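You operate a simulated robot arm through the tools that you are given. There is no shell and no other tool. Be economical: measure what you need, move in short steps, check, and stop when the job is done.

You are at the controls of a simulated robot arm. One attempt, no reset.

JOB
Lock the cake in the LINE 1 lidded box; set the day dial to WED and its slider to PM.
Fine: the cake on the square steel tray; lid on, blue catch turned over it; the cakes in the holder stay.

The check looks at the end state, three seconds after you hand in, the way a careful person would. Anything else that was tipped, shoved, dropped, spilled or broken makes it a failure. A push-on lid holds only when it is set on centred and level and pressed home; a screw cap is set on level and turned clockwise until tight.

ROBOT AND FRAMES
A 7-joint arm with a two-finger parallel gripper, fixed in place. Base frame: the origin is at the foot of the arm, x ahead of it, y to its left, z up; the work surface is at about z = 830. Lengths are in mm, angles in rad, forces in N, time in s.
With the tool pointing down near the work surface it reaches from about 300 to 700 mm from the base axis. Its first joint turns from -1.152 to 1.152 rad. Payload 1.57 kg.
The TCP is the grasp point between the finger pads, 30 mm short of the fingertips. In the tool frame z runs along the fingers and y along their closing line. Largest opening 110 mm; finger width 24, thickness 12; the body of the gripper, 48 by 112 mm, starts 78 mm behind the TCP.
Orientation is told as [roll, pitch, yaw] about the base's x, y, z axes, in that order, counted from this pose: with the fingers straight down and closing along the base's y, the tool's x points along the base's -x, its y along +y and its z along -z.

CONTROLS
- The arm moves only by the tool jog_arm. Its argument "increments" is a list of rows, each a list of 7 numbers: the turn, a rotation vector about the tool's x, y, z in rad, then the shift along the tool's x, y, z in mm, then the gripper command, from -1 (fully open) to 1 (shut), values between in proportion. In form: [[ax, ay, az, x, y, z, fingers], ...]. A call has 1 to 10 rows; each row shifts and turns the commanded pose from where the row before left it, along the tool's axes as they then stand. Each row takes 0.2 s and may step no farther than 50 mm and 0.15 rad from the row before; otherwise, or with a gripper value out of range, the whole call is refused. Where a pose cannot be reached the arm comes as near as it can. A force on the tool above 90 N (or 10 N above the force at the start of the call, whichever is more), or a blocked arm, ends the call early, and 0.2 s more pass. Each finger travels about 108 mm/s and halts on what it meets, pressing with about 33 N; the grip force reading is that of the motor and also rises with nothing between the fingers. The clock runs only during rows and for 0.2 s after the last one: add rows that do not move to give the fingers time. The reply holds the time, the measured pose of the TCP, the force on the tool along the base axes, the opening and the grip force, in the units named above and with some noise, with the torque about the TCP (base axes, N m) and any sound that the robot's microphone picked up.
- Cameras (640 x 400 px; columns grow to the right, rows downward): "scene" is fixed at [161.2, -409, 1379]; the picture's right is [0.72, -0.70, 0.00], its down [-0.56, -0.57, -0.60] and it looks along [0.42, 0.43, -0.80] (base axes); focal length 214 px, centre (320, 200). "wrist" rides on the gripper at [70, 16, -141] in the tool frame; the picture's right is [-0.23, 0.97, 0.00], its down [-0.86, -0.20, -0.48] and it looks along [-0.47, -0.11, 0.88] (tool axes); focal length 222 px, centre (320, 200). There is no depth. A picture from a camera that has moved, and an enlarged one, comes with that camera's place and axes in the base frame and with its lens.
- get_image(camera): a new picture of that camera. The clock stands still meanwhile.
- close_up(camera, box): a new picture of the part [left, top, right, bottom] of that camera's present view, enlarged. The clock stands still meanwhile.
- close_job(): hands the job in; it is judged then, once.

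Work in short steps. Places have to be worked out from the pictures, the camera data and where the tool is seen: move nearer, look again, correct. Check each grasp and each placing, and mend what went wrong. You have 120 turns and 64 pictures in all, those below and enlarged ones among them. Open the gripper and draw the arm clear of the work before you hand the job in, unless the task says otherwise; then end with one line.

The tools are called after "Emit:" as a command line: name --pt "numbers of a row" for each row, then --argument value for the rest, lists and objects as JSON in quotes. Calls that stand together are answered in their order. jog_arm: Moves the arm, as the interface text tells. Its arguments: {"type":"object","properties":{"increments":{"type":"array","items":{"type":"array","items":{"type":"number"}}}},"required":["increments"]} The other tools are called the same way: get_image (camera) takes a picture; close_up (camera, box) takes an enlarged picture of a part of a camera's view; close_job () hands the job in.

At the start:

```text
clock: 0.0
tool_pos: [431.6, -166.8, 1164.9]
tool_rot: [0.001, 0.001, 0.001]
ft_force: [0.2, -0.6, -0.4]
torque: [0.0, 0.0, 0.03]
finger_gap: 110.1
grasp_force: 0.1
```

scene: 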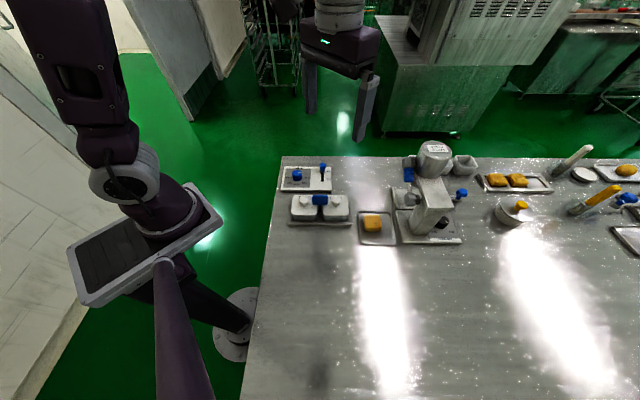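
wrist: 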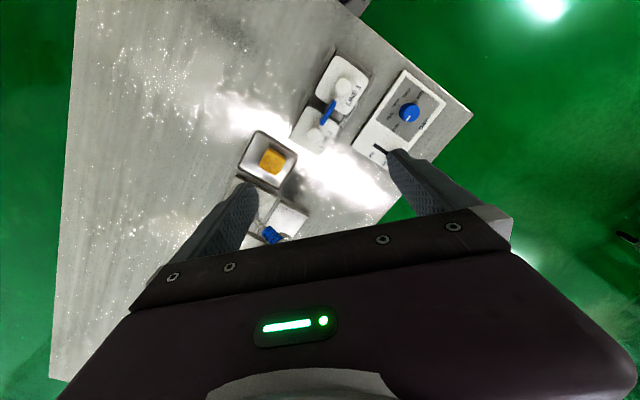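

I begin by enlarging the work area in both views to identify the boxes, dial, slider and tray.

Emit:
close_up --camera "scene" --box '[270, 130, 480, 260]'

Emit:
close_up --camera "wrist" --box '[220, 40, 480, 250]'

Emit:
close_up --camera "scene" --box '[440, 120, 640, 260]'

```text
3.05 times, centred on (375, 195) of scene
camera zoom: at [161.2, -409.0, 1379.0], right [0.72, -0.7, 0.0], down [-0.56, -0.57, -0.6], along [0.42, 0.43, -0.8], focal length 654 px, centre (152, 215)
```

zoom: 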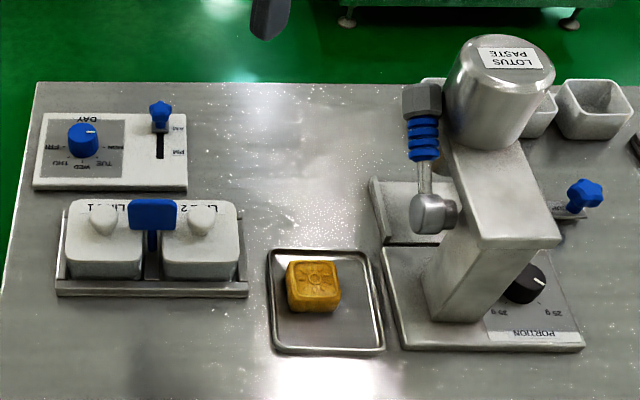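

```text
1.90 times, centred on (350, 145) of wrist
camera zoom: at [362.0, -149.9, 1305.4], right [0.23, 0.97, 0.0], down [0.86, -0.2, 0.48], along [0.47, -0.11, -0.88], focal length 423 px, centre (263, 305)
```

zoom: 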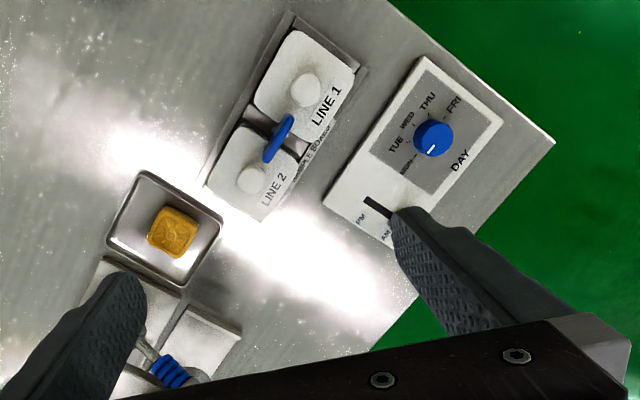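

```text
2.86 times, centred on (540, 190) of scene
camera zoom: at [161.2, -409.0, 1379.0], right [0.72, -0.7, 0.0], down [-0.56, -0.57, -0.6], along [0.42, 0.43, -0.8], focal length 613 px, centre (-309, 229)
```

zoom: 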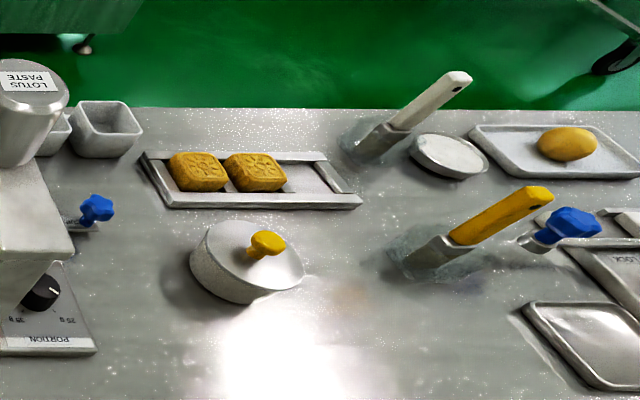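

The LINE 1 box is at about [382,-117], LINE 2 at [449,-182], the dial at about [453,-2], the slider at about [536,-38] and the cake at about [493,-287]. I lower the arm and back off for a closer wrist view of the boxes and dial.

Emit:
jog_arm --pt "0 0 0 34 10 35 -1" --pt "0 0 0 34 15 35 -1" --pt "0 0 0 32 15 35 -1" --pt "0 0 0 0 0 0 -1"

Emit:
get_image --camera "wrist"

Emit:
close_up --camera "scene" --box '[275, 155, 365, 235]'

```text
refused: row 2 steps farther than a row can; nothing moved
```

```text
58 pictures are left
camera wrist: at [362.0, -149.9, 1305.4], right [0.23, 0.97, 0.0], down [0.86, -0.2, 0.48], along [0.47, -0.11, -0.88], focal length 222 px, centre (320, 200)
```

wrist: 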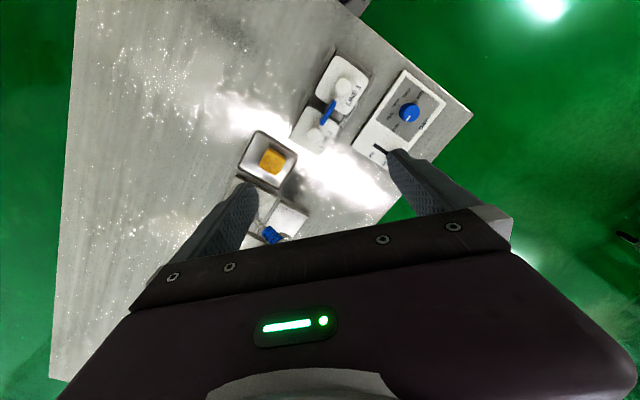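

```text
5.00 times, centred on (320, 195) of scene
camera zoom: at [161.2, -409.0, 1379.0], right [0.72, -0.7, 0.0], down [-0.56, -0.57, -0.6], along [0.42, 0.43, -0.8], focal length 1072 px, centre (320, 225)
```

zoom: 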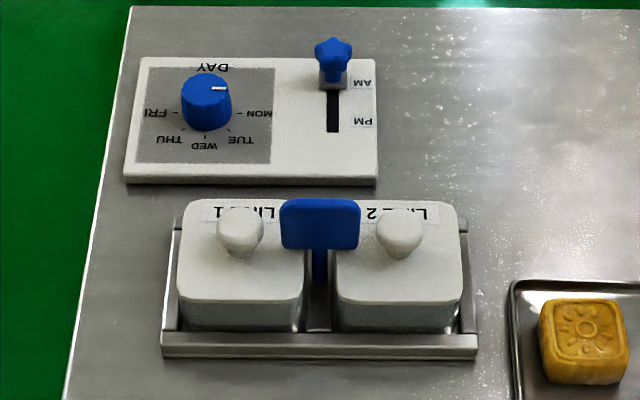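

The rows were too long, so I repeat the approach in shorter steps.

Emit:
jog_arm --pt "0 0 0 25 10 35 -1" --pt "0 0 0 25 10 35 -1" --pt "0 0 0 25 10 35 -1" --pt "0 0 0 25 10 35 -1" --pt "0 0 0 0 0 0 -1"

Emit:
get_image --camera "wrist"

```text
clock: 1.2
tool_pos: [330.5, -125.7, 1024.4]
tool_rot: [0.0, 0.001, 0.0]
ft_force: [-0.7, 0.7, 0.2]
torque: [0.02, -0.02, -0.05]
finger_gap: 109.8
grasp_force: 0.1
```

```text
56 pictures are left
camera wrist: at [261.4, -109.3, 1165.9], right [0.23, 0.97, 0.0], down [0.86, -0.2, 0.48], along [0.47, -0.11, -0.88], focal length 222 px, centre (320, 200)
```

wrist: 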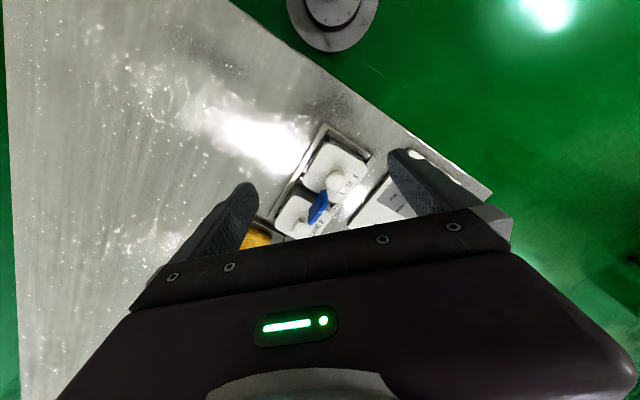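

Emit:
close_up --camera "wrist" --box '[245, 115, 445, 245]'

```text
3.08 times, centred on (345, 180) of wrist
camera zoom: at [261.4, -109.3, 1165.9], right [0.23, 0.97, 0.0], down [0.86, -0.2, 0.48], along [0.47, -0.11, -0.88], focal length 684 px, centre (243, 262)
```

zoom: 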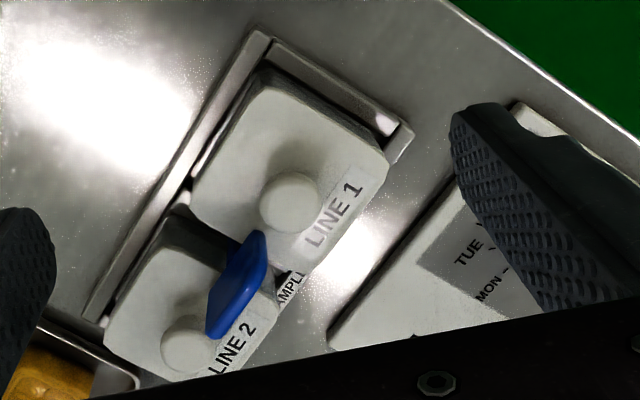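

The blue catch looks like an upright paddle on a post at about [416,-148,895], crossing both lids. I turn the tool +45° to line up with the boxes and look from nearer.

Emit:
jog_arm --pt "0 0 -0.131 0 0 0 -1" --pt "0 0 -0.131 0 0 0 -1" --pt "0 0 -0.131 0 0 0 -1" --pt "0 0 -0.131 0 0 0 -1" --pt "0 0 -0.131 0 0 0 -1" --pt "0 0 -0.13 0 0 0 -1" --pt "0 0 0 5 -30 12 -1" --pt "0 0 0 5 -30 12 -1" --pt "0 0 0 0 0 0 -1"

Emit:
get_image --camera "wrist"

```text
clock: 3.2
tool_pos: [368.6, -175.2, 1000.1]
tool_rot: [-0.001, 0.001, 0.788]
ft_force: [-0.4, -0.9, 0.2]
torque: [-0.03, -0.01, -0.02]
finger_gap: 110.1
grasp_force: 0.1
```

```text
54 pictures are left
camera wrist: at [307.3, -213.2, 1141.0], right [-0.53, 0.85, 0.0], down [0.75, 0.46, 0.48], along [0.41, 0.25, -0.88], focal length 222 px, centre (320, 200)
```

wrist: 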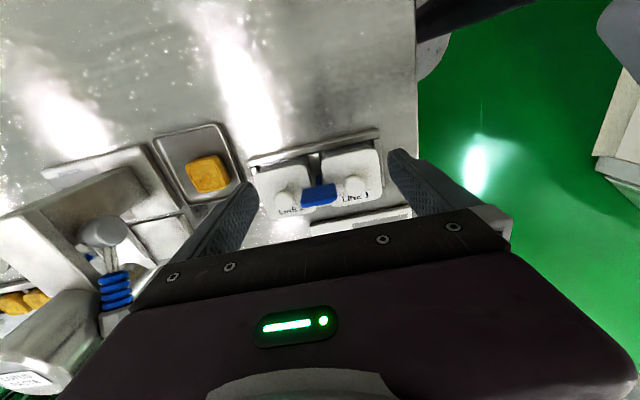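

Emit:
close_up --camera "wrist" --box '[245, 120, 415, 240]'

```text
3.33 times, centred on (330, 180) of wrist
camera zoom: at [307.3, -213.2, 1141.0], right [-0.53, 0.85, 0.0], down [0.75, 0.46, 0.48], along [0.41, 0.25, -0.88], focal length 740 px, centre (287, 267)
```

zoom: 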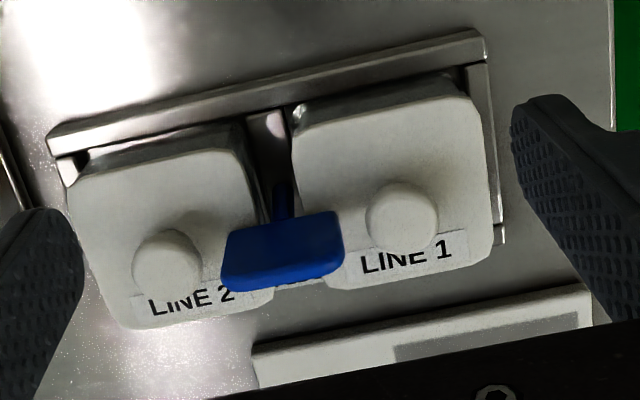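

The paddle bottom seems to sit above the lids (lid about 868, paddle 885 to 920). To understand how the catch works I take a low side view, with the tool backed off and pitched.

Emit:
jog_arm --pt "0 0 0 31 -7 30 -1" --pt "0 0 0 31 -7 30 -1" --pt "0 -0.15 0 0 0 0 -1" --pt "0 -0.15 0 0 0 0 -1" --pt "0 -0.15 0 0 0 0 -1" --pt "0 -0.15 0 0 0 0 -1" --pt "0 0 0 0 0 0 -1"

Emit:
get_image --camera "wrist"

```text
clock: 4.8
tool_pos: [333.7, -228.7, 940.2]
tool_rot: [0.0, -0.601, 0.786]
ft_force: [0.9, -0.2, -0.2]
torque: [0.0, 0.0, 0.01]
finger_gap: 110.0
grasp_force: 0.1
```

```text
52 pictures are left
camera wrist: at [224.6, -314.7, 1016.8], right [-0.56, 0.82, 0.13], down [0.45, 0.17, 0.88], along [0.7, 0.55, -0.46], focal length 222 px, centre (320, 200)
```

wrist: 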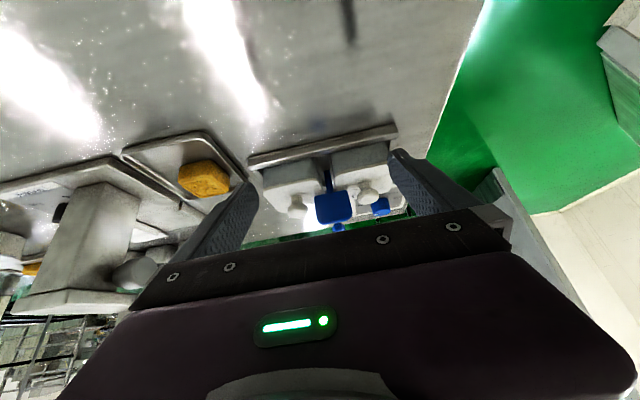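

Emit:
close_up --camera "wrist" --box '[240, 120, 420, 240]'

```text
3.33 times, centred on (330, 180) of wrist
camera zoom: at [224.6, -314.7, 1016.8], right [-0.56, 0.82, 0.13], down [0.45, 0.17, 0.88], along [0.7, 0.55, -0.46], focal length 740 px, centre (287, 267)
```

zoom: 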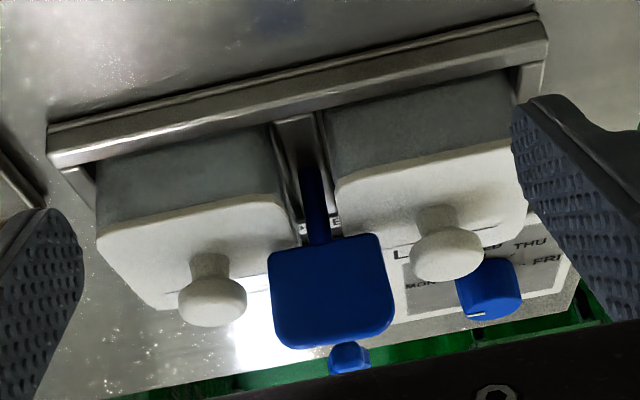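

Emit:
close_up --camera "wrist" --box '[305, 145, 365, 205]'

```text
6.67 times, centred on (335, 175) of wrist
camera zoom: at [224.6, -314.7, 1016.8], right [-0.56, 0.82, 0.13], down [0.45, 0.17, 0.88], along [0.7, 0.55, -0.46], focal length 1481 px, centre (220, 367)
```

zoom: 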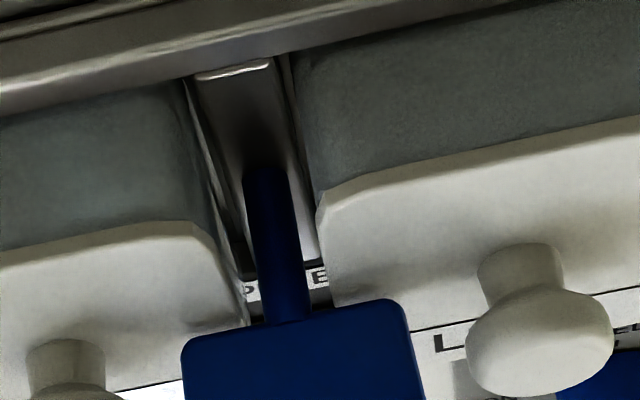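

The catch is a paddle on a vertical post, now crosswise over both lids, so it must be turned 90° along the gap to free the lid. I level the tool, lift it, and turn to yaw -0.785 so the fingers close across the paddle.

Emit:
jog_arm --pt "0 0.15 0 0 0 -20 -1" --pt "0 0.15 0 0 0 -20 -1" --pt "0 0.15 0 0 0 -20 -1" --pt "0 0.15 0 0 0 0 -1" --pt "0 0 0 -36 0 0 -1" --pt "0 0 0 -37 0 0 -1" --pt "0 0 0 -37 0 0 -1" --pt "0 0 0 0 0 0 -1"

Emit:
jog_arm --pt "0 0 0.15 0 0 0 -1" --pt "0 0 0.15 0 0 0 -1" --pt "0 0 0.15 0 0 0 -1" --pt "0 0 0.15 0 0 0 -1" --pt "0 0 0.15 0 0 0 -1" --pt "0 0 0.15 0 0 0 -1" --pt "0 0 0.15 0 0 0 -1" --pt "0 0 0.15 0 0 0 -1" --pt "0 0 0.15 0 0 0 -1" --pt "0 0 0.15 0 0 0 -1"

Emit:
jog_arm --pt "0 0 0.071 0 0 0 -1" --pt "0 0 0 0 0 0 -1"

Emit:
get_image --camera "wrist"

```text
clock: 6.6
tool_pos: [392.0, -167.9, 995.4]
tool_rot: [0.0, 0.0, 0.785]
ft_force: [0.7, -0.6, -0.5]
torque: [0.02, 0.0, -0.01]
finger_gap: 110.3
grasp_force: 0.1
```

```text
clock: 8.8
tool_pos: [394.6, -168.9, 993.9]
tool_rot: [0.001, -0.001, -0.716]
ft_force: [0.4, 0.8, -0.3]
torque: [0.0, 0.04, 0.03]
finger_gap: 110.0
grasp_force: 0.0
```

```text
clock: 9.4
tool_pos: [393.8, -170.7, 994.5]
tool_rot: [0.0, 0.0, -0.786]
ft_force: [0.0, -0.2, 0.7]
torque: [0.01, 0.01, -0.02]
finger_gap: 109.8
grasp_force: 0.1
```

```text
49 pictures are left
camera wrist: at [355.6, -109.6, 1135.1], right [0.85, 0.53, 0.0], down [0.46, -0.75, 0.48], along [0.25, -0.41, -0.88], focal length 222 px, centre (320, 200)
```

wrist: 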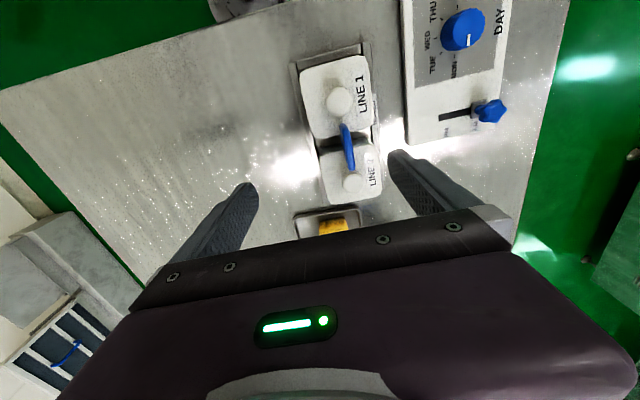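

I move to above the paddle axis at [412,-150] and down to z 965, then check alignment.

Emit:
jog_arm --pt "0 0 0 2 27 15 -1" --pt "0 0 0 0 0 15 -1" --pt "0 0 0 0 0 0 -0.5"

Emit:
get_image --camera "wrist"

```text
clock: 10.2
tool_pos: [410.9, -148.8, 964.6]
tool_rot: [0.0, 0.0, -0.786]
ft_force: [-0.3, 0.2, 0.4]
torque: [0.0, -0.01, -0.02]
finger_gap: 82.2
grasp_force: 0.1
```

```text
48 pictures are left
camera wrist: at [373.0, -88.5, 1105.3], right [0.85, 0.53, 0.0], down [0.46, -0.75, 0.48], along [0.25, -0.41, -0.88], focal length 222 px, centre (320, 200)
```

wrist: 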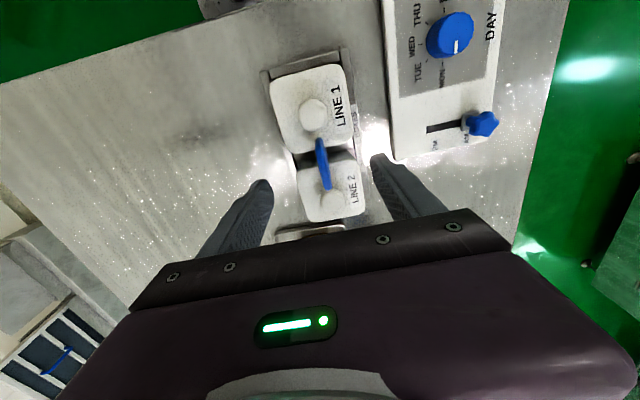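

The paddle is centred under the grasp point, as predicted. I go down to z 922 and close on it.

Emit:
jog_arm --pt "0 0 0 -1.5 0 22 -0.2" --pt "0 0 0 0 0 21 0.1" --pt "0 0 0 0 0 0 0.1" --pt "0 0 0 0 0 0 1" --pt "0 0 0 0 0 0 1" --pt "0 0 0 0 0 0 1"

```text
clock: 11.6
tool_pos: [413.6, -147.9, 921.6]
tool_rot: [0.003, 0.0, -0.782]
ft_force: [26.9, 29.0, -11.7]
torque: [0.39, -0.84, 0.03]
finger_gap: 7.5
grasp_force: 27.2
```

The grip is on the paddle (gap 7.5), with about 40 N of side load toward +n, so I shift along +y of the tool to relax it.

Emit:
jog_arm --pt "0 0 0 0 3 0 1" --pt "0 0 0 0 0 0 1"

```text
clock: 12.2
tool_pos: [414.6, -147.9, 920.3]
tool_rot: [0.0, 0.0, -0.786]
ft_force: [18.2, 16.9, -14.8]
torque: [0.01, -0.9, -0.01]
finger_gap: 7.5
grasp_force: 26.7
```

Emit:
jog_arm --pt "0 0 0 0 3.5 -1 1" --pt "0 0 0 0 0 0 1"

```text
clock: 12.8
tool_pos: [414.7, -148.6, 922.5]
tool_rot: [-0.005, 0.003, -0.788]
ft_force: [-5.7, -15.2, -25.5]
torque: [-0.29, 0.04, 0.11]
finger_gap: 7.7
grasp_force: 27.1
```

Nearly relaxed; the axis is at about [414.6,-148.2]. I correct slightly and try turning the catch toward +yaw, watching the torque.

Emit:
jog_arm --pt "0 0 0 0 -1 1.5 1" --pt "0 0 -0.1 0 0 0 1" --pt "0 0 -0.1 0 0 0 1" --pt "0 0 0 0 0 0 1"

```text
clock: 13.8
tool_pos: [413.8, -147.6, 921.4]
tool_rot: [-0.001, -0.002, -0.587]
ft_force: [-23.0, -27.3, 27.1]
torque: [-0.7, 0.52, -0.03]
finger_gap: 7.7
grasp_force: 26.9
```

It turns freely. I relax the side load and continue to 90°.

Emit:
jog_arm --pt "0 0 0 0 -2 -1 1" --pt "0 0 -0.14 0 0 0 1" --pt "0 0 -0.14 0 0 0 1" --pt "0 0 -0.14 0 0 0 1" --pt "0 0 0 0 0 0 1"

```text
clock: 15.0
tool_pos: [414.3, -148.7, 921.4]
tool_rot: [0.002, -0.002, -0.163]
ft_force: [-8.6, -14.5, -1.9]
torque: [-0.43, -0.21, 0.0]
finger_gap: 7.8
grasp_force: 26.4
```

Emit:
jog_arm --pt "0 0 -0.14 0 -0.5 0 1" --pt "0 0 -0.14 0 0 0 1" --pt "0 0 -0.14 0 0 0 1" --pt "0 0 -0.14 0 0 0 1" --pt "0 0 -0.14 0 0 0 1" --pt "0 0 -0.14 0 0 0 1" --pt "0 0 -0.11 0 0 0 1" --pt "0 0 0 0 0 0 1"

```text
clock: 16.8
tool_pos: [414.0, -147.5, 922.8]
tool_rot: [0.002, -0.001, 0.788]
ft_force: [-5.3, -9.2, -20.1]
torque: [-0.38, 0.31, -0.03]
finger_gap: 7.9
grasp_force: 27.0
```

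The catch has turned a full 90°. I open slightly, lift and look.

Emit:
jog_arm --pt "0 0 0 0 0 0 0.5" --pt "0 0 0 0 0 0 0.5" --pt "0 0 0 0 0 -30 0.5" --pt "0 0 0 10 0 -40 -0.3" --pt "0 0 0 20 0 0 -1" --pt "0 0 0 0 0 0 -1"

Emit:
get_image --camera "wrist"

```text
clock: 18.2
tool_pos: [393.7, -169.0, 992.6]
tool_rot: [0.002, 0.001, 0.785]
ft_force: [-0.4, -1.0, -0.7]
torque: [0.02, -0.01, -0.01]
finger_gap: 110.1
grasp_force: 0.1
```

```text
47 pictures are left
camera wrist: at [332.8, -207.1, 1133.3], right [-0.53, 0.85, 0.0], down [0.75, 0.46, 0.48], along [0.41, 0.25, -0.88], focal length 222 px, centre (320, 200)
```

wrist: 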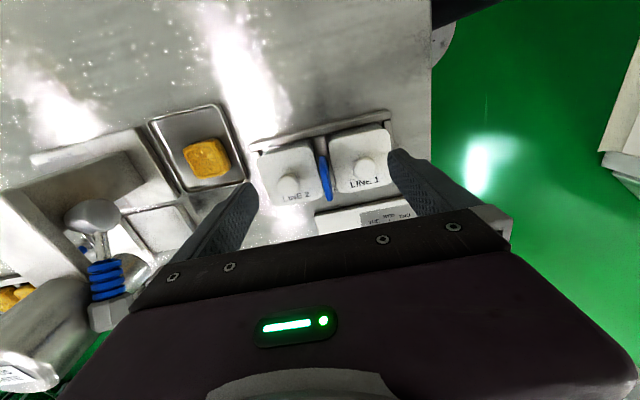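

The catch now lies along the gap. Next I go above the LINE 1 lid knob (about [383,-116]) and check.

Emit:
jog_arm --pt "0 0 0 -15 22.4 0 -0.1" --pt "0 0 0 -14.7 22.4 15 0.09" --pt "0 0 0 0 0 15 0.09" --pt "0 0 0 0 0 0 0.09"

Emit:
close_up --camera "wrist" --box '[230, 110, 410, 230]'

```text
clock: 19.2
tool_pos: [382.1, -116.0, 960.8]
tool_rot: [0.0, 0.0, 0.786]
ft_force: [-0.1, -0.7, 0.3]
torque: [0.0, 0.0, -0.01]
finger_gap: 50.2
grasp_force: 0.2
```

```text
3.33 times, centred on (320, 170) of wrist
camera zoom: at [320.6, -154.0, 1101.9], right [-0.53, 0.85, 0.0], down [0.75, 0.46, 0.48], along [0.41, 0.25, -0.88], focal length 740 px, centre (320, 300)
```

zoom: 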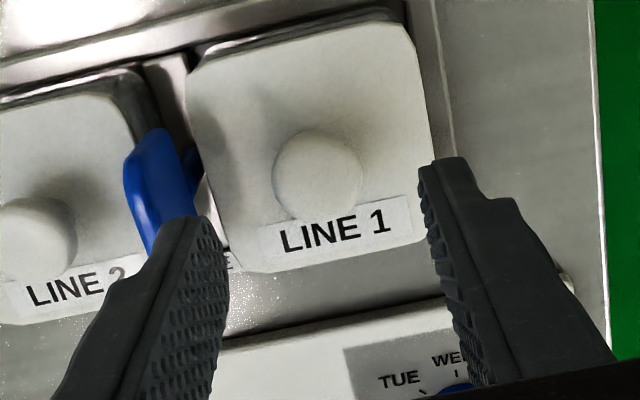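

The knob centre agrees with the estimate (top about 893). I go down to z 906 with a 44 mm opening and close on it.

Emit:
jog_arm --pt "0 0 0 0 -0.5 20 0.2" --pt "0 0 0 0 0 20 0.2" --pt "0 0 0 0 0 14 0.2" --pt "0 0 0 0 0 0 0.2"

Emit:
jog_arm --pt "0 0 0 0 0 0 1" --pt "0 0 0 0 0 0 1" --pt "0 0 0 0 0 0 1"

```text
clock: 20.2
tool_pos: [381.2, -118.5, 908.3]
tool_rot: [0.0, 0.001, 0.786]
ft_force: [-0.7, 0.2, -0.3]
torque: [-0.01, -0.01, 0.02]
finger_gap: 44.0
grasp_force: 0.1
```

```text
clock: 21.0
tool_pos: [381.2, -117.4, 909.5]
tool_rot: [0.0, -0.001, 0.785]
ft_force: [-1.0, 0.1, 0.5]
torque: [0.03, -0.04, 0.0]
finger_gap: 25.4
grasp_force: 32.7
heard: snap
```

The knob is gripped (gap 25.4) but a "snap" was heard, so I look before lifting.

Emit:
close_up --camera "scene" --box '[275, 135, 395, 235]'

Emit:
close_up --camera "wrist" --box '[200, 70, 440, 230]'

```text
4.00 times, centred on (335, 185) of scene
camera zoom: at [161.2, -409.0, 1379.0], right [0.72, -0.7, 0.0], down [-0.56, -0.57, -0.6], along [0.42, 0.43, -0.8], focal length 858 px, centre (260, 260)
```

zoom: 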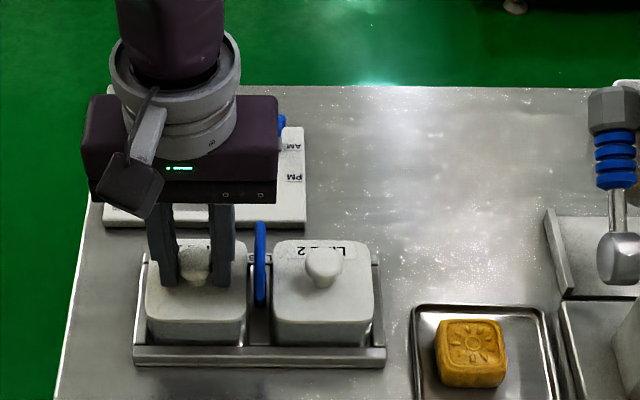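

```text
2.50 times, centred on (320, 150) of wrist
camera zoom: at [320.5, -155.0, 1049.0], right [-0.53, 0.85, 0.0], down [0.75, 0.46, 0.48], along [0.41, 0.25, -0.88], focal length 555 px, centre (320, 325)
```

zoom: 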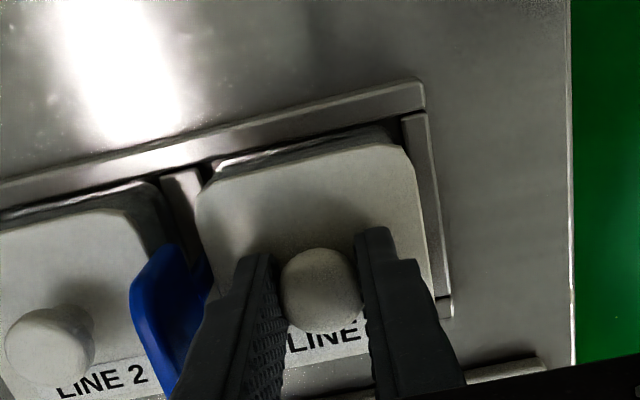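

Nothing is damaged; the push-on lid probably popped loose. I lift the lid straight up.

Emit:
jog_arm --pt "0 0 0 0 0 -10 1" --pt "0 0 0 0 0 -20 1" --pt "0 0 0 0 0 -30 1" --pt "0 0 0 0 0 -30 1" --pt "0 0 0 0 0 0 1"

Emit:
close_up --camera "scene" --box '[275, 135, 395, 235]'

Emit:
get_image --camera "wrist"

```text
clock: 22.2
tool_pos: [383.8, -118.3, 999.1]
tool_rot: [0.001, 0.001, 0.786]
ft_force: [-0.4, -0.8, 0.2]
torque: [0.0, 0.0, -0.02]
finger_gap: 24.7
grasp_force: 32.7
```

```text
4.00 times, centred on (335, 185) of scene
camera zoom: at [161.2, -408.9, 1379.0], right [0.72, -0.7, 0.0], down [-0.56, -0.57, -0.6], along [0.42, 0.43, -0.8], focal length 858 px, centre (260, 260)
```

zoom: 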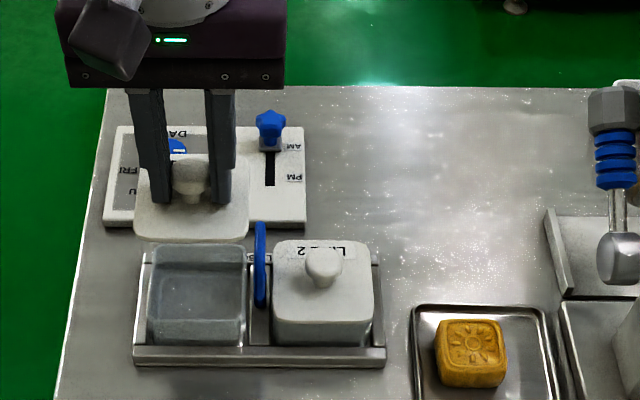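

```text
42 pictures are left
camera wrist: at [322.5, -156.7, 1139.2], right [-0.53, 0.85, 0.0], down [0.75, 0.46, 0.48], along [0.41, 0.25, -0.88], focal length 222 px, centre (320, 200)
```

wrist: 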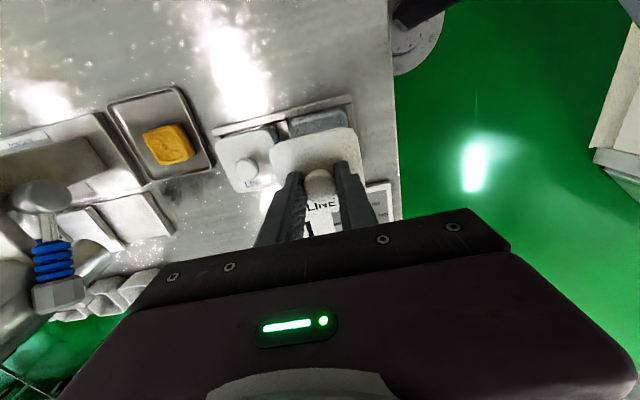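

The box is empty and the lid is held level. I carry it to a clear spot in front of the boxes (about [326,-222]) and lower toward the table.

Emit:
jog_arm --pt "0 0 0 38 -11 0 1" --pt "0 0 0 38 -11 0 1" --pt "0 0 0 38 -10.4 0 1" --pt "0 0 0 0 0 40 1" --pt "0 0 0 0 0 40 1" --pt "0 0 0 0 0 20 1" --pt "0 0 0 0 0 0 1"

Emit:
jog_arm --pt "0 0 0 0 0 4 1" --pt "0 0 0 0 0 4 1" --pt "0 0 0 0 0 3 1" --pt "0 0 0 0 0 3 1" --pt "0 0 0 0 0 0 1"

Emit:
close_up --camera "scene" --box '[235, 135, 395, 265]'

```text
clock: 23.8
tool_pos: [324.2, -221.5, 897.4]
tool_rot: [0.001, 0.002, 0.787]
ft_force: [0.4, 0.1, 0.6]
torque: [0.01, 0.0, 0.0]
finger_gap: 25.1
grasp_force: 32.6
```

```text
clock: 25.0
tool_pos: [325.9, -220.4, 883.7]
tool_rot: [0.0, 0.0, 0.785]
ft_force: [-1.6, -0.3, -0.8]
torque: [0.0, -0.01, -0.07]
finger_gap: 25.1
grasp_force: 33.1
```

```text
3.08 times, centred on (315, 200) of scene
camera zoom: at [161.2, -409.0, 1379.0], right [0.72, -0.7, 0.0], down [-0.56, -0.57, -0.6], along [0.42, 0.43, -0.8], focal length 660 px, centre (335, 200)
```

zoom: 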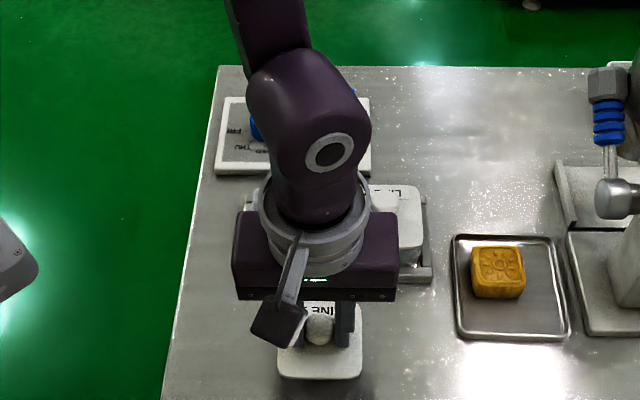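

Emit:
jog_arm --pt "0 0 0 0 0 2 1" --pt "0 0 0 0 0 2 1" --pt "0 0 0 0 0 2 1" --pt "0 0 0 0 0 0 1"

```text
clock: 26.0
tool_pos: [325.6, -221.0, 877.3]
tool_rot: [0.0, 0.0, 0.785]
ft_force: [0.8, 0.3, -0.2]
torque: [0.0, 0.05, 0.0]
finger_gap: 25.1
grasp_force: 33.5
```

Emit:
jog_arm --pt "0 0 0 0 0 2 1" --pt "0 0 0 0 0 2 1" --pt "0 0 0 0 0 2 1" --pt "0 0 0 0 0 0 1"

```text
clock: 27.0
tool_pos: [323.8, -220.3, 870.8]
tool_rot: [0.001, -0.001, 0.786]
ft_force: [0.6, 0.6, 0.0]
torque: [-0.02, 0.01, 0.01]
finger_gap: 25.3
grasp_force: 32.7
```

Emit:
jog_arm --pt "0 0 0 0 0 1.5 1" --pt "0 0 0 0 0 1.5 1" --pt "0 0 0 0 0 1.5 1" --pt "0 0 0 0 0 1.5 1" --pt "0 0 0 0 0 0 1"

Emit:
close_up --camera "scene" --box '[290, 200, 340, 240]'

```text
clock: 28.2
tool_pos: [324.3, -221.9, 866.7]
tool_rot: [-0.004, -0.001, 0.785]
ft_force: [-1.4, 5.5, 66.6]
torque: [0.22, 0.09, 0.02]
finger_gap: 25.3
grasp_force: 32.8
```

```text
10.00 times, centred on (315, 220) of scene
camera zoom: at [160.5, -408.4, 1379.3], right [0.72, -0.7, 0.0], down [-0.56, -0.57, -0.6], along [0.42, 0.43, -0.8], focal length 2145 px, centre (370, 0)
```

zoom: 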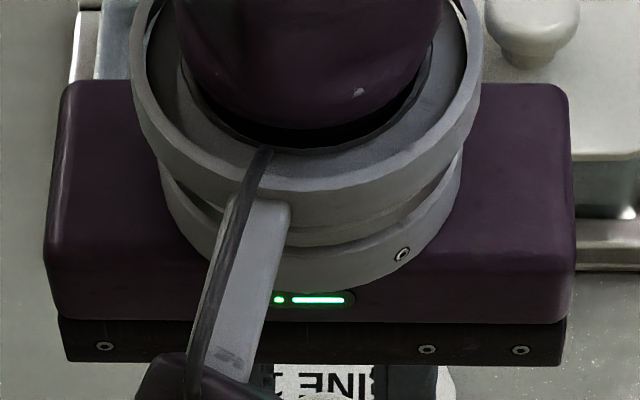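

Contact with 67 N: the lid is on the table. I ease up, release, and retreat upward.

Emit:
jog_arm --pt "0 0 0 0 0 -2 1" --pt "0 0 0 0 0 0 0.2" --pt "0 0 0 0 0 0 0.2" --pt "0 0 0 0 0 -40 0.2" --pt "0 0 0 0 0 -40 -0.2" --pt "0 0 0 0 0 -45 -0.2" --pt "0 0 0 0 0 0 -0.2"

Emit:
get_image --camera "wrist"

```text
clock: 29.8
tool_pos: [324.5, -221.2, 994.5]
tool_rot: [-0.001, 0.001, 0.785]
ft_force: [0.3, 0.4, 0.8]
torque: [0.01, 0.03, 0.02]
finger_gap: 66.0
grasp_force: 0.2
```

```text
39 pictures are left
camera wrist: at [263.8, -260.0, 1135.5], right [-0.53, 0.85, 0.0], down [0.75, 0.46, 0.48], along [0.41, 0.25, -0.88], focal length 222 px, centre (320, 200)
```

wrist: 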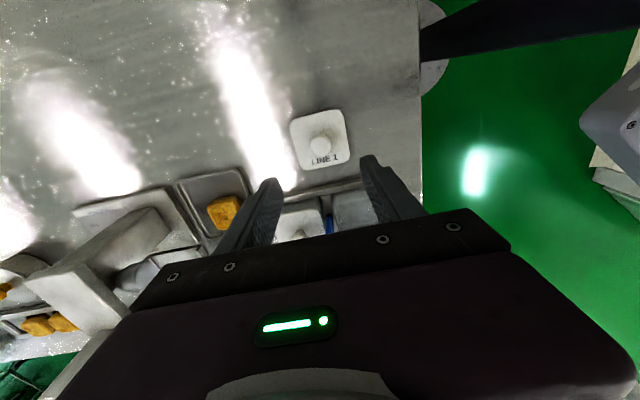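

The lid rests flat and safe. Next, the cake: I move above the tray at about [493,-286].

Emit:
jog_arm --pt "0 0 0 -18 -41 0 -0.2" --pt "0 0 0 -18 -41 0 -0.2" --pt "0 0 0 -19 -41 0 -0.4" --pt "0 0 0 -19 -41 0 -0.4" --pt "0 0 0 0 0 30 -0.4" --pt "0 0 0 0 0 0 -0.4"

Emit:
get_image --camera "wrist"

Emit:
close_up --camera "scene" --box '[275, 135, 475, 265]'

```text
clock: 31.2
tool_pos: [493.5, -284.0, 961.4]
tool_rot: [0.0, 0.0, 0.785]
ft_force: [-0.1, -0.1, 0.2]
torque: [0.0, 0.01, 0.01]
finger_gap: 77.2
grasp_force: 0.0
```

```text
38 pictures are left
camera wrist: at [432.5, -322.2, 1103.2], right [-0.53, 0.85, 0.0], down [0.75, 0.46, 0.48], along [0.41, 0.25, -0.88], focal length 222 px, centre (320, 200)
```

wrist: 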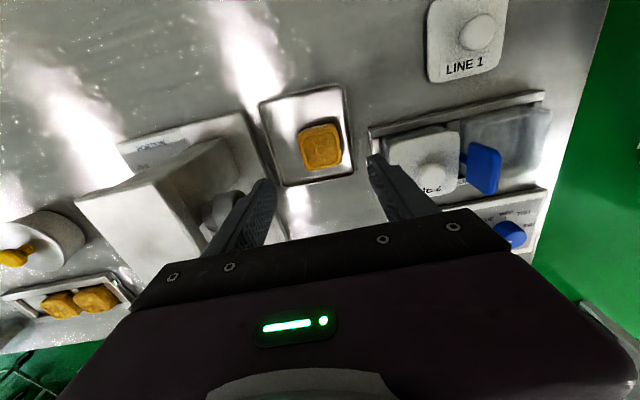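

```text
3.08 times, centred on (375, 200) of scene
camera zoom: at [161.2, -409.0, 1379.0], right [0.72, -0.7, 0.0], down [-0.56, -0.57, -0.6], along [0.42, 0.43, -0.8], focal length 660 px, centre (151, 200)
```

zoom: 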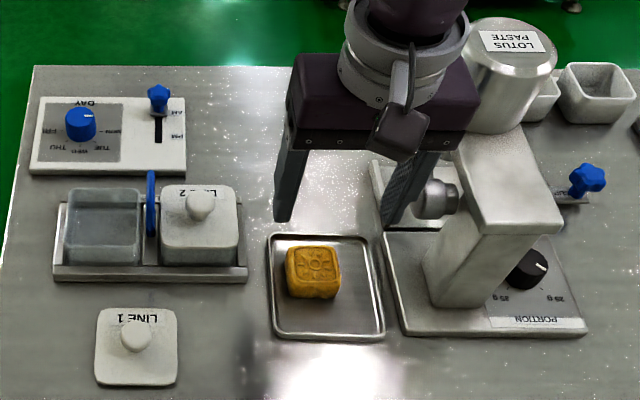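

I zoom in on both the cake and the box interior to measure whether the fingers fit beside the cake in the box.

Emit:
close_up --camera "wrist" --box '[260, 80, 380, 200]'

Emit:
close_up --camera "scene" --box '[285, 180, 365, 240]'

```text
3.33 times, centred on (320, 140) of wrist
camera zoom: at [432.5, -322.2, 1103.2], right [-0.53, 0.85, 0.0], down [0.75, 0.46, 0.48], along [0.41, 0.25, -0.88], focal length 740 px, centre (320, 400)
```

zoom: 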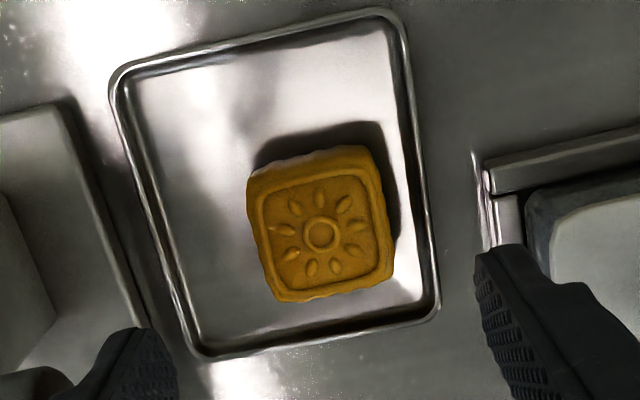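

```text
6.67 times, centred on (325, 210) of scene
camera zoom: at [161.2, -409.0, 1379.0], right [0.72, -0.7, 0.0], down [-0.56, -0.57, -0.6], along [0.42, 0.43, -0.8], focal length 1430 px, centre (287, 133)
```

zoom: 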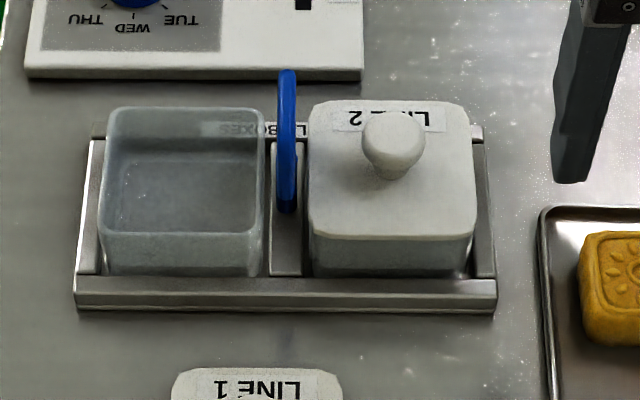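

The cake is about 43 mm wide, 27 tall, aligned with the tool; the box inner is about 67 mm. I grip the cake only by its upper 10 mm (TCP z 880).

Emit:
jog_arm --pt "0 0 0 2.6 0.5 20 -0.13" --pt "0 0 0 0 0 25 -0.13" --pt "0 0 0 0 0 20 -0.13" --pt "0 0 0 0 0 14 -0.13" --pt "0 0 0 0 0 0 -0.13"

Emit:
close_up --camera "wrist" --box '[230, 90, 410, 210]'

Emit:
close_up --camera "scene" --box '[335, 170, 425, 250]'

```text
clock: 32.4
tool_pos: [488.6, -286.8, 883.5]
tool_rot: [0.0, 0.0, 0.786]
ft_force: [-0.5, -0.3, 0.5]
torque: [0.04, -0.01, -0.02]
finger_gap: 62.0
grasp_force: 0.0
```

```text
3.33 times, centred on (320, 150) of wrist
camera zoom: at [429.1, -324.3, 1023.9], right [-0.53, 0.85, 0.0], down [0.75, 0.46, 0.48], along [0.41, 0.25, -0.88], focal length 740 px, centre (320, 367)
```

zoom: 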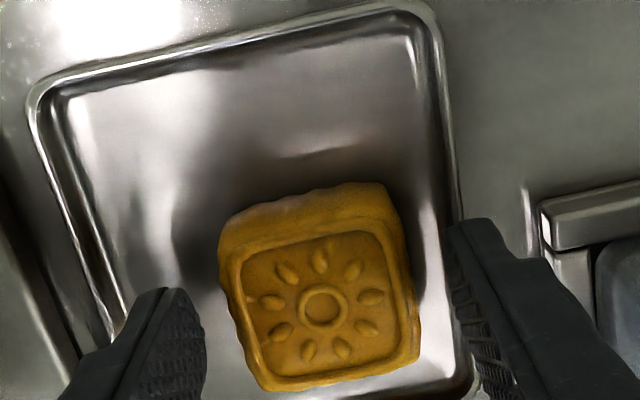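

```text
5.00 times, centred on (380, 210) of scene
camera zoom: at [161.2, -409.0, 1379.0], right [0.72, -0.7, 0.0], down [-0.56, -0.57, -0.6], along [0.42, 0.43, -0.8], focal length 1072 px, centre (20, 150)
```

zoom: 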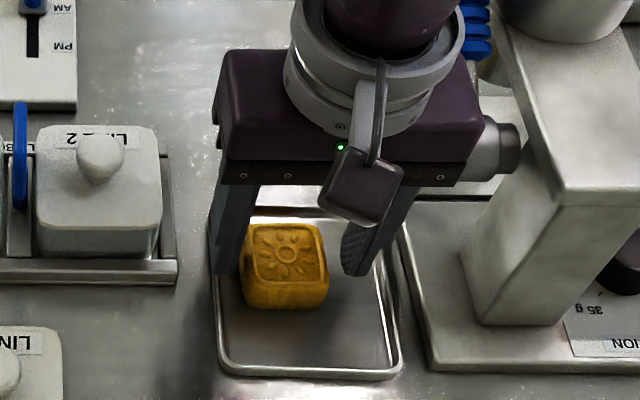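

The cake sits about 2 mm toward tool -y. I correct, go down 3 mm and close gently.

Emit:
jog_arm --pt "0 0 0 -1.8 -2 3 -0.13" --pt "0 0 0 0 0 0 0.2" --pt "0 0 0 0 0 0 0.5" --pt "0 0 0 0 0 0 0.5" --pt "0 0 0 0 0 0 0.5"

```text
clock: 33.6
tool_pos: [494.9, -285.9, 880.8]
tool_rot: [0.0, -0.001, 0.786]
ft_force: [-0.1, -0.9, 0.4]
torque: [-0.01, 0.02, -0.02]
finger_gap: 46.1
grasp_force: 32.8
```

The cake is held, 46 mm wide, so the fingers cannot go deep into the box; I will lower with the tips at the rim and release for a short settle. I lift first and inspect the grip.

Emit:
jog_arm --pt "0 0 0 0 0 -20 1" --pt "0 0 0 0 0 -45 1" --pt "0 0 0 0 0 -45 1" --pt "0 0 0 0 0 0 1"

Emit:
close_up --camera "scene" --box '[335, 130, 445, 240]'

```text
clock: 34.6
tool_pos: [493.0, -286.6, 990.5]
tool_rot: [0.0, 0.001, 0.784]
ft_force: [0.6, 0.5, -0.3]
torque: [0.01, -0.04, 0.06]
finger_gap: 46.0
grasp_force: 32.8
```

```text
3.64 times, centred on (390, 185) of scene
camera zoom: at [161.2, -409.0, 1379.0], right [0.72, -0.7, 0.0], down [-0.56, -0.57, -0.6], along [0.42, 0.43, -0.8], focal length 780 px, centre (66, 254)
```

zoom: 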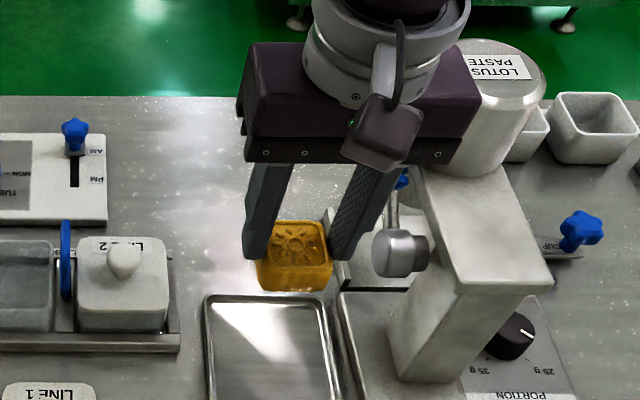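

The cake is held level. I carry it over the boxes to above LINE 1 and check alignment.

Emit:
jog_arm --pt "0 0 0 -9 40 0 1" --pt "0 0 0 -8 40 0 1" --pt "0 0 0 -8 40 0 1" --pt "0 0 0 -8 40 0 1" --pt "0 0 0 -8 37.7 0 1" --pt "0 0 0 0 0 0 1" --pt "0 0 0 0 0 40 1" --pt "0 0 0 0 0 22 1" --pt "0 0 0 0 0 0 1"

Emit:
close_up --camera "wrist" --box '[230, 90, 410, 210]'

Emit:
close_up --camera "scene" --box '[275, 155, 365, 235]'

```text
clock: 36.6
tool_pos: [382.4, -117.1, 929.1]
tool_rot: [0.0, 0.001, 0.785]
ft_force: [-0.4, -0.3, -0.5]
torque: [0.01, 0.03, -0.03]
finger_gap: 46.2
grasp_force: 32.9
```

```text
3.33 times, centred on (320, 150) of wrist
camera zoom: at [320.4, -155.2, 1069.1], right [-0.53, 0.85, 0.0], down [0.75, 0.46, 0.48], along [0.41, 0.25, -0.88], focal length 740 px, centre (320, 367)
```

zoom: 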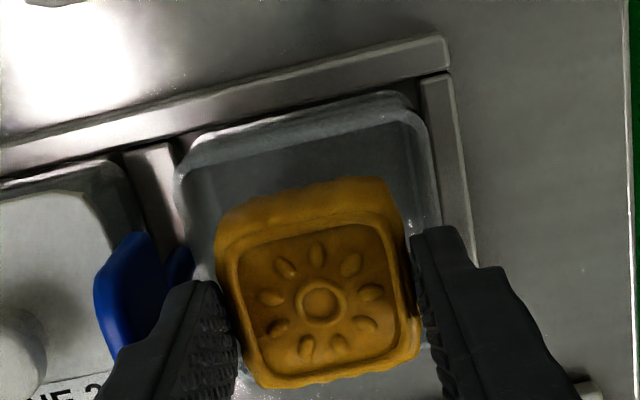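

```text
5.00 times, centred on (320, 195) of scene
camera zoom: at [161.2, -409.0, 1379.0], right [0.72, -0.7, 0.0], down [-0.56, -0.57, -0.6], along [0.42, 0.43, -0.8], focal length 1072 px, centre (320, 225)
```

zoom: 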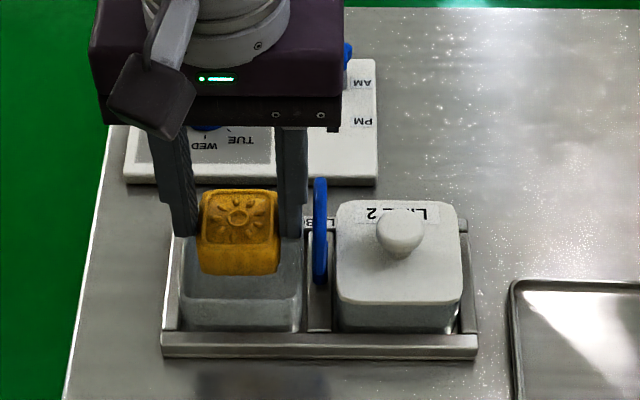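

The cake is over the box opening, with the box centre about 2 mm toward tool +y. I lower until the fingertips are just above the rim (TCP about 904).

Emit:
jog_arm --pt "0 0 0 -1 2 10 1" --pt "0 0 0 0 0 10 1" --pt "0 0 0 0 0 4 1" --pt "0 0 0 0 0 0 1"

Emit:
close_up --camera "scene" --box '[280, 170, 355, 235]'

Emit:
close_up --camera "wrist" --box '[230, 90, 410, 210]'

```text
clock: 37.6
tool_pos: [381.0, -115.8, 902.6]
tool_rot: [0.0, -0.001, 0.785]
ft_force: [0.4, -1.7, -1.1]
torque: [-0.03, 0.06, 0.02]
finger_gap: 45.6
grasp_force: 33.1
```

```text
6.15 times, centred on (318, 202) of scene
camera zoom: at [161.2, -409.0, 1379.0], right [0.72, -0.7, 0.0], down [-0.56, -0.57, -0.6], along [0.42, 0.43, -0.8], focal length 1320 px, centre (335, 185)
```

zoom: 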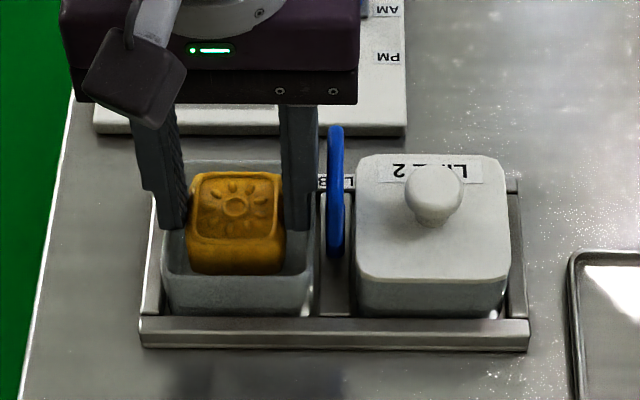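

```text
3.33 times, centred on (320, 150) of wrist
camera zoom: at [320.2, -153.7, 1044.2], right [-0.53, 0.85, 0.0], down [0.75, 0.46, 0.48], along [0.41, 0.25, -0.88], focal length 740 px, centre (320, 367)
```

zoom: 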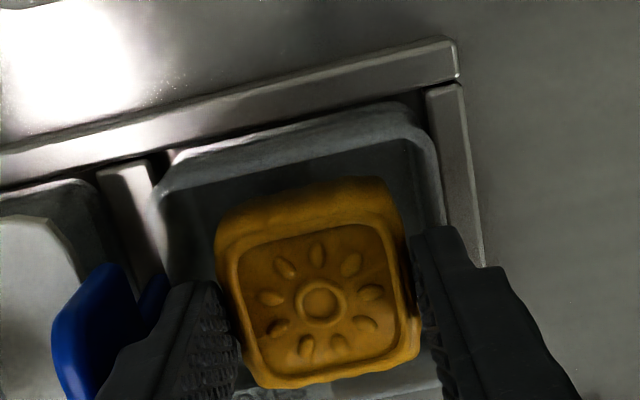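

The fingertips are just at the rim and the cake is well centred. I release with a small opening, so the finger clears the paddle, and lift straight up.

Emit:
jog_arm --pt "0 0 0 0 0 0 0.05" --pt "0 0 0 0 0 0 0.05" --pt "0 0 0 0 0 -20 0.05" --pt "0 0 0 0 0 -40 0.05" --pt "0 0 0 0 0 -30 -0.2" --pt "0 0 0 0 0 0 -0.2"

Emit:
close_up --camera "wrist" --box '[230, 90, 410, 210]'

Emit:
close_up --camera "scene" --box '[280, 170, 355, 235]'

```text
clock: 39.0
tool_pos: [381.7, -117.0, 994.8]
tool_rot: [0.0, 0.0, 0.786]
ft_force: [0.3, 0.1, -0.2]
torque: [-0.01, -0.01, -0.01]
finger_gap: 66.1
grasp_force: 0.1
```

```text
3.33 times, centred on (320, 150) of wrist
camera zoom: at [320.8, -153.7, 1136.7], right [-0.53, 0.85, 0.0], down [0.75, 0.46, 0.48], along [0.41, 0.25, -0.88], focal length 740 px, centre (320, 367)
```

zoom: 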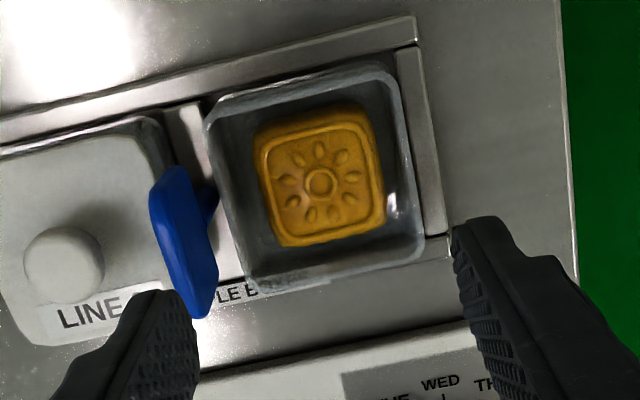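

```text
6.15 times, centred on (318, 202) of scene
camera zoom: at [161.2, -408.9, 1379.0], right [0.72, -0.7, 0.0], down [-0.56, -0.57, -0.6], along [0.42, 0.43, -0.8], focal length 1320 px, centre (335, 185)
```

zoom: 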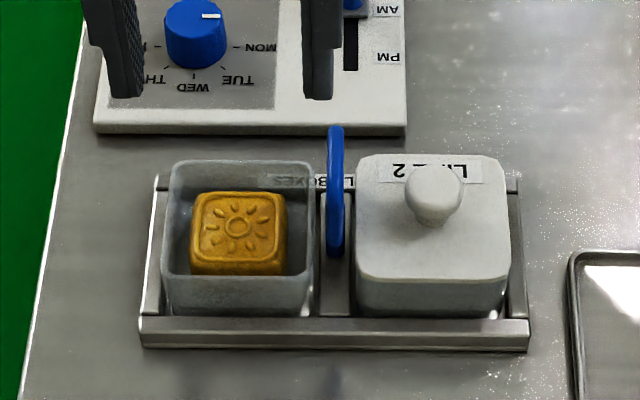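

The cake sits flat in the LINE 1 box. I return to the lid by retracing my commanded offsets (x +115.2, y -34.2, down 128) and grip it.

Emit:
jog_arm --pt "0 0 0 39 -11 0 0.2" --pt "0 0 0 38.2 -11.2 0 0.2" --pt "0 0 0 38 -12 0 0.2" --pt "0 0 0 0 0 0 0.2" --pt "0 0 0 0 0 40 0.2" --pt "0 0 0 0 0 40 0.2" --pt "0 0 0 0 0 30 0.2" --pt "0 0 0 0 0 0 0.2"

Emit:
close_up --camera "wrist" --box '[230, 90, 410, 210]'

```text
clock: 40.8
tool_pos: [325.1, -220.0, 884.2]
tool_rot: [-0.002, 0.002, 0.784]
ft_force: [0.6, -1.0, -0.2]
torque: [-0.01, 0.0, 0.0]
finger_gap: 44.1
grasp_force: 0.0
```

```text
3.33 times, centred on (320, 150) of wrist
camera zoom: at [263.5, -258.3, 1025.1], right [-0.53, 0.85, 0.0], down [0.75, 0.46, 0.48], along [0.41, 0.25, -0.88], focal length 740 px, centre (320, 367)
```

zoom: 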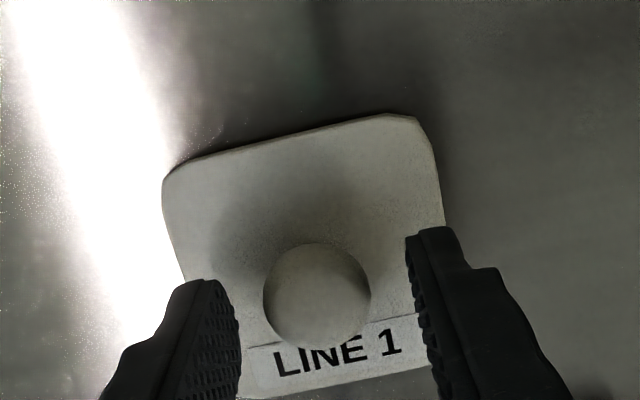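

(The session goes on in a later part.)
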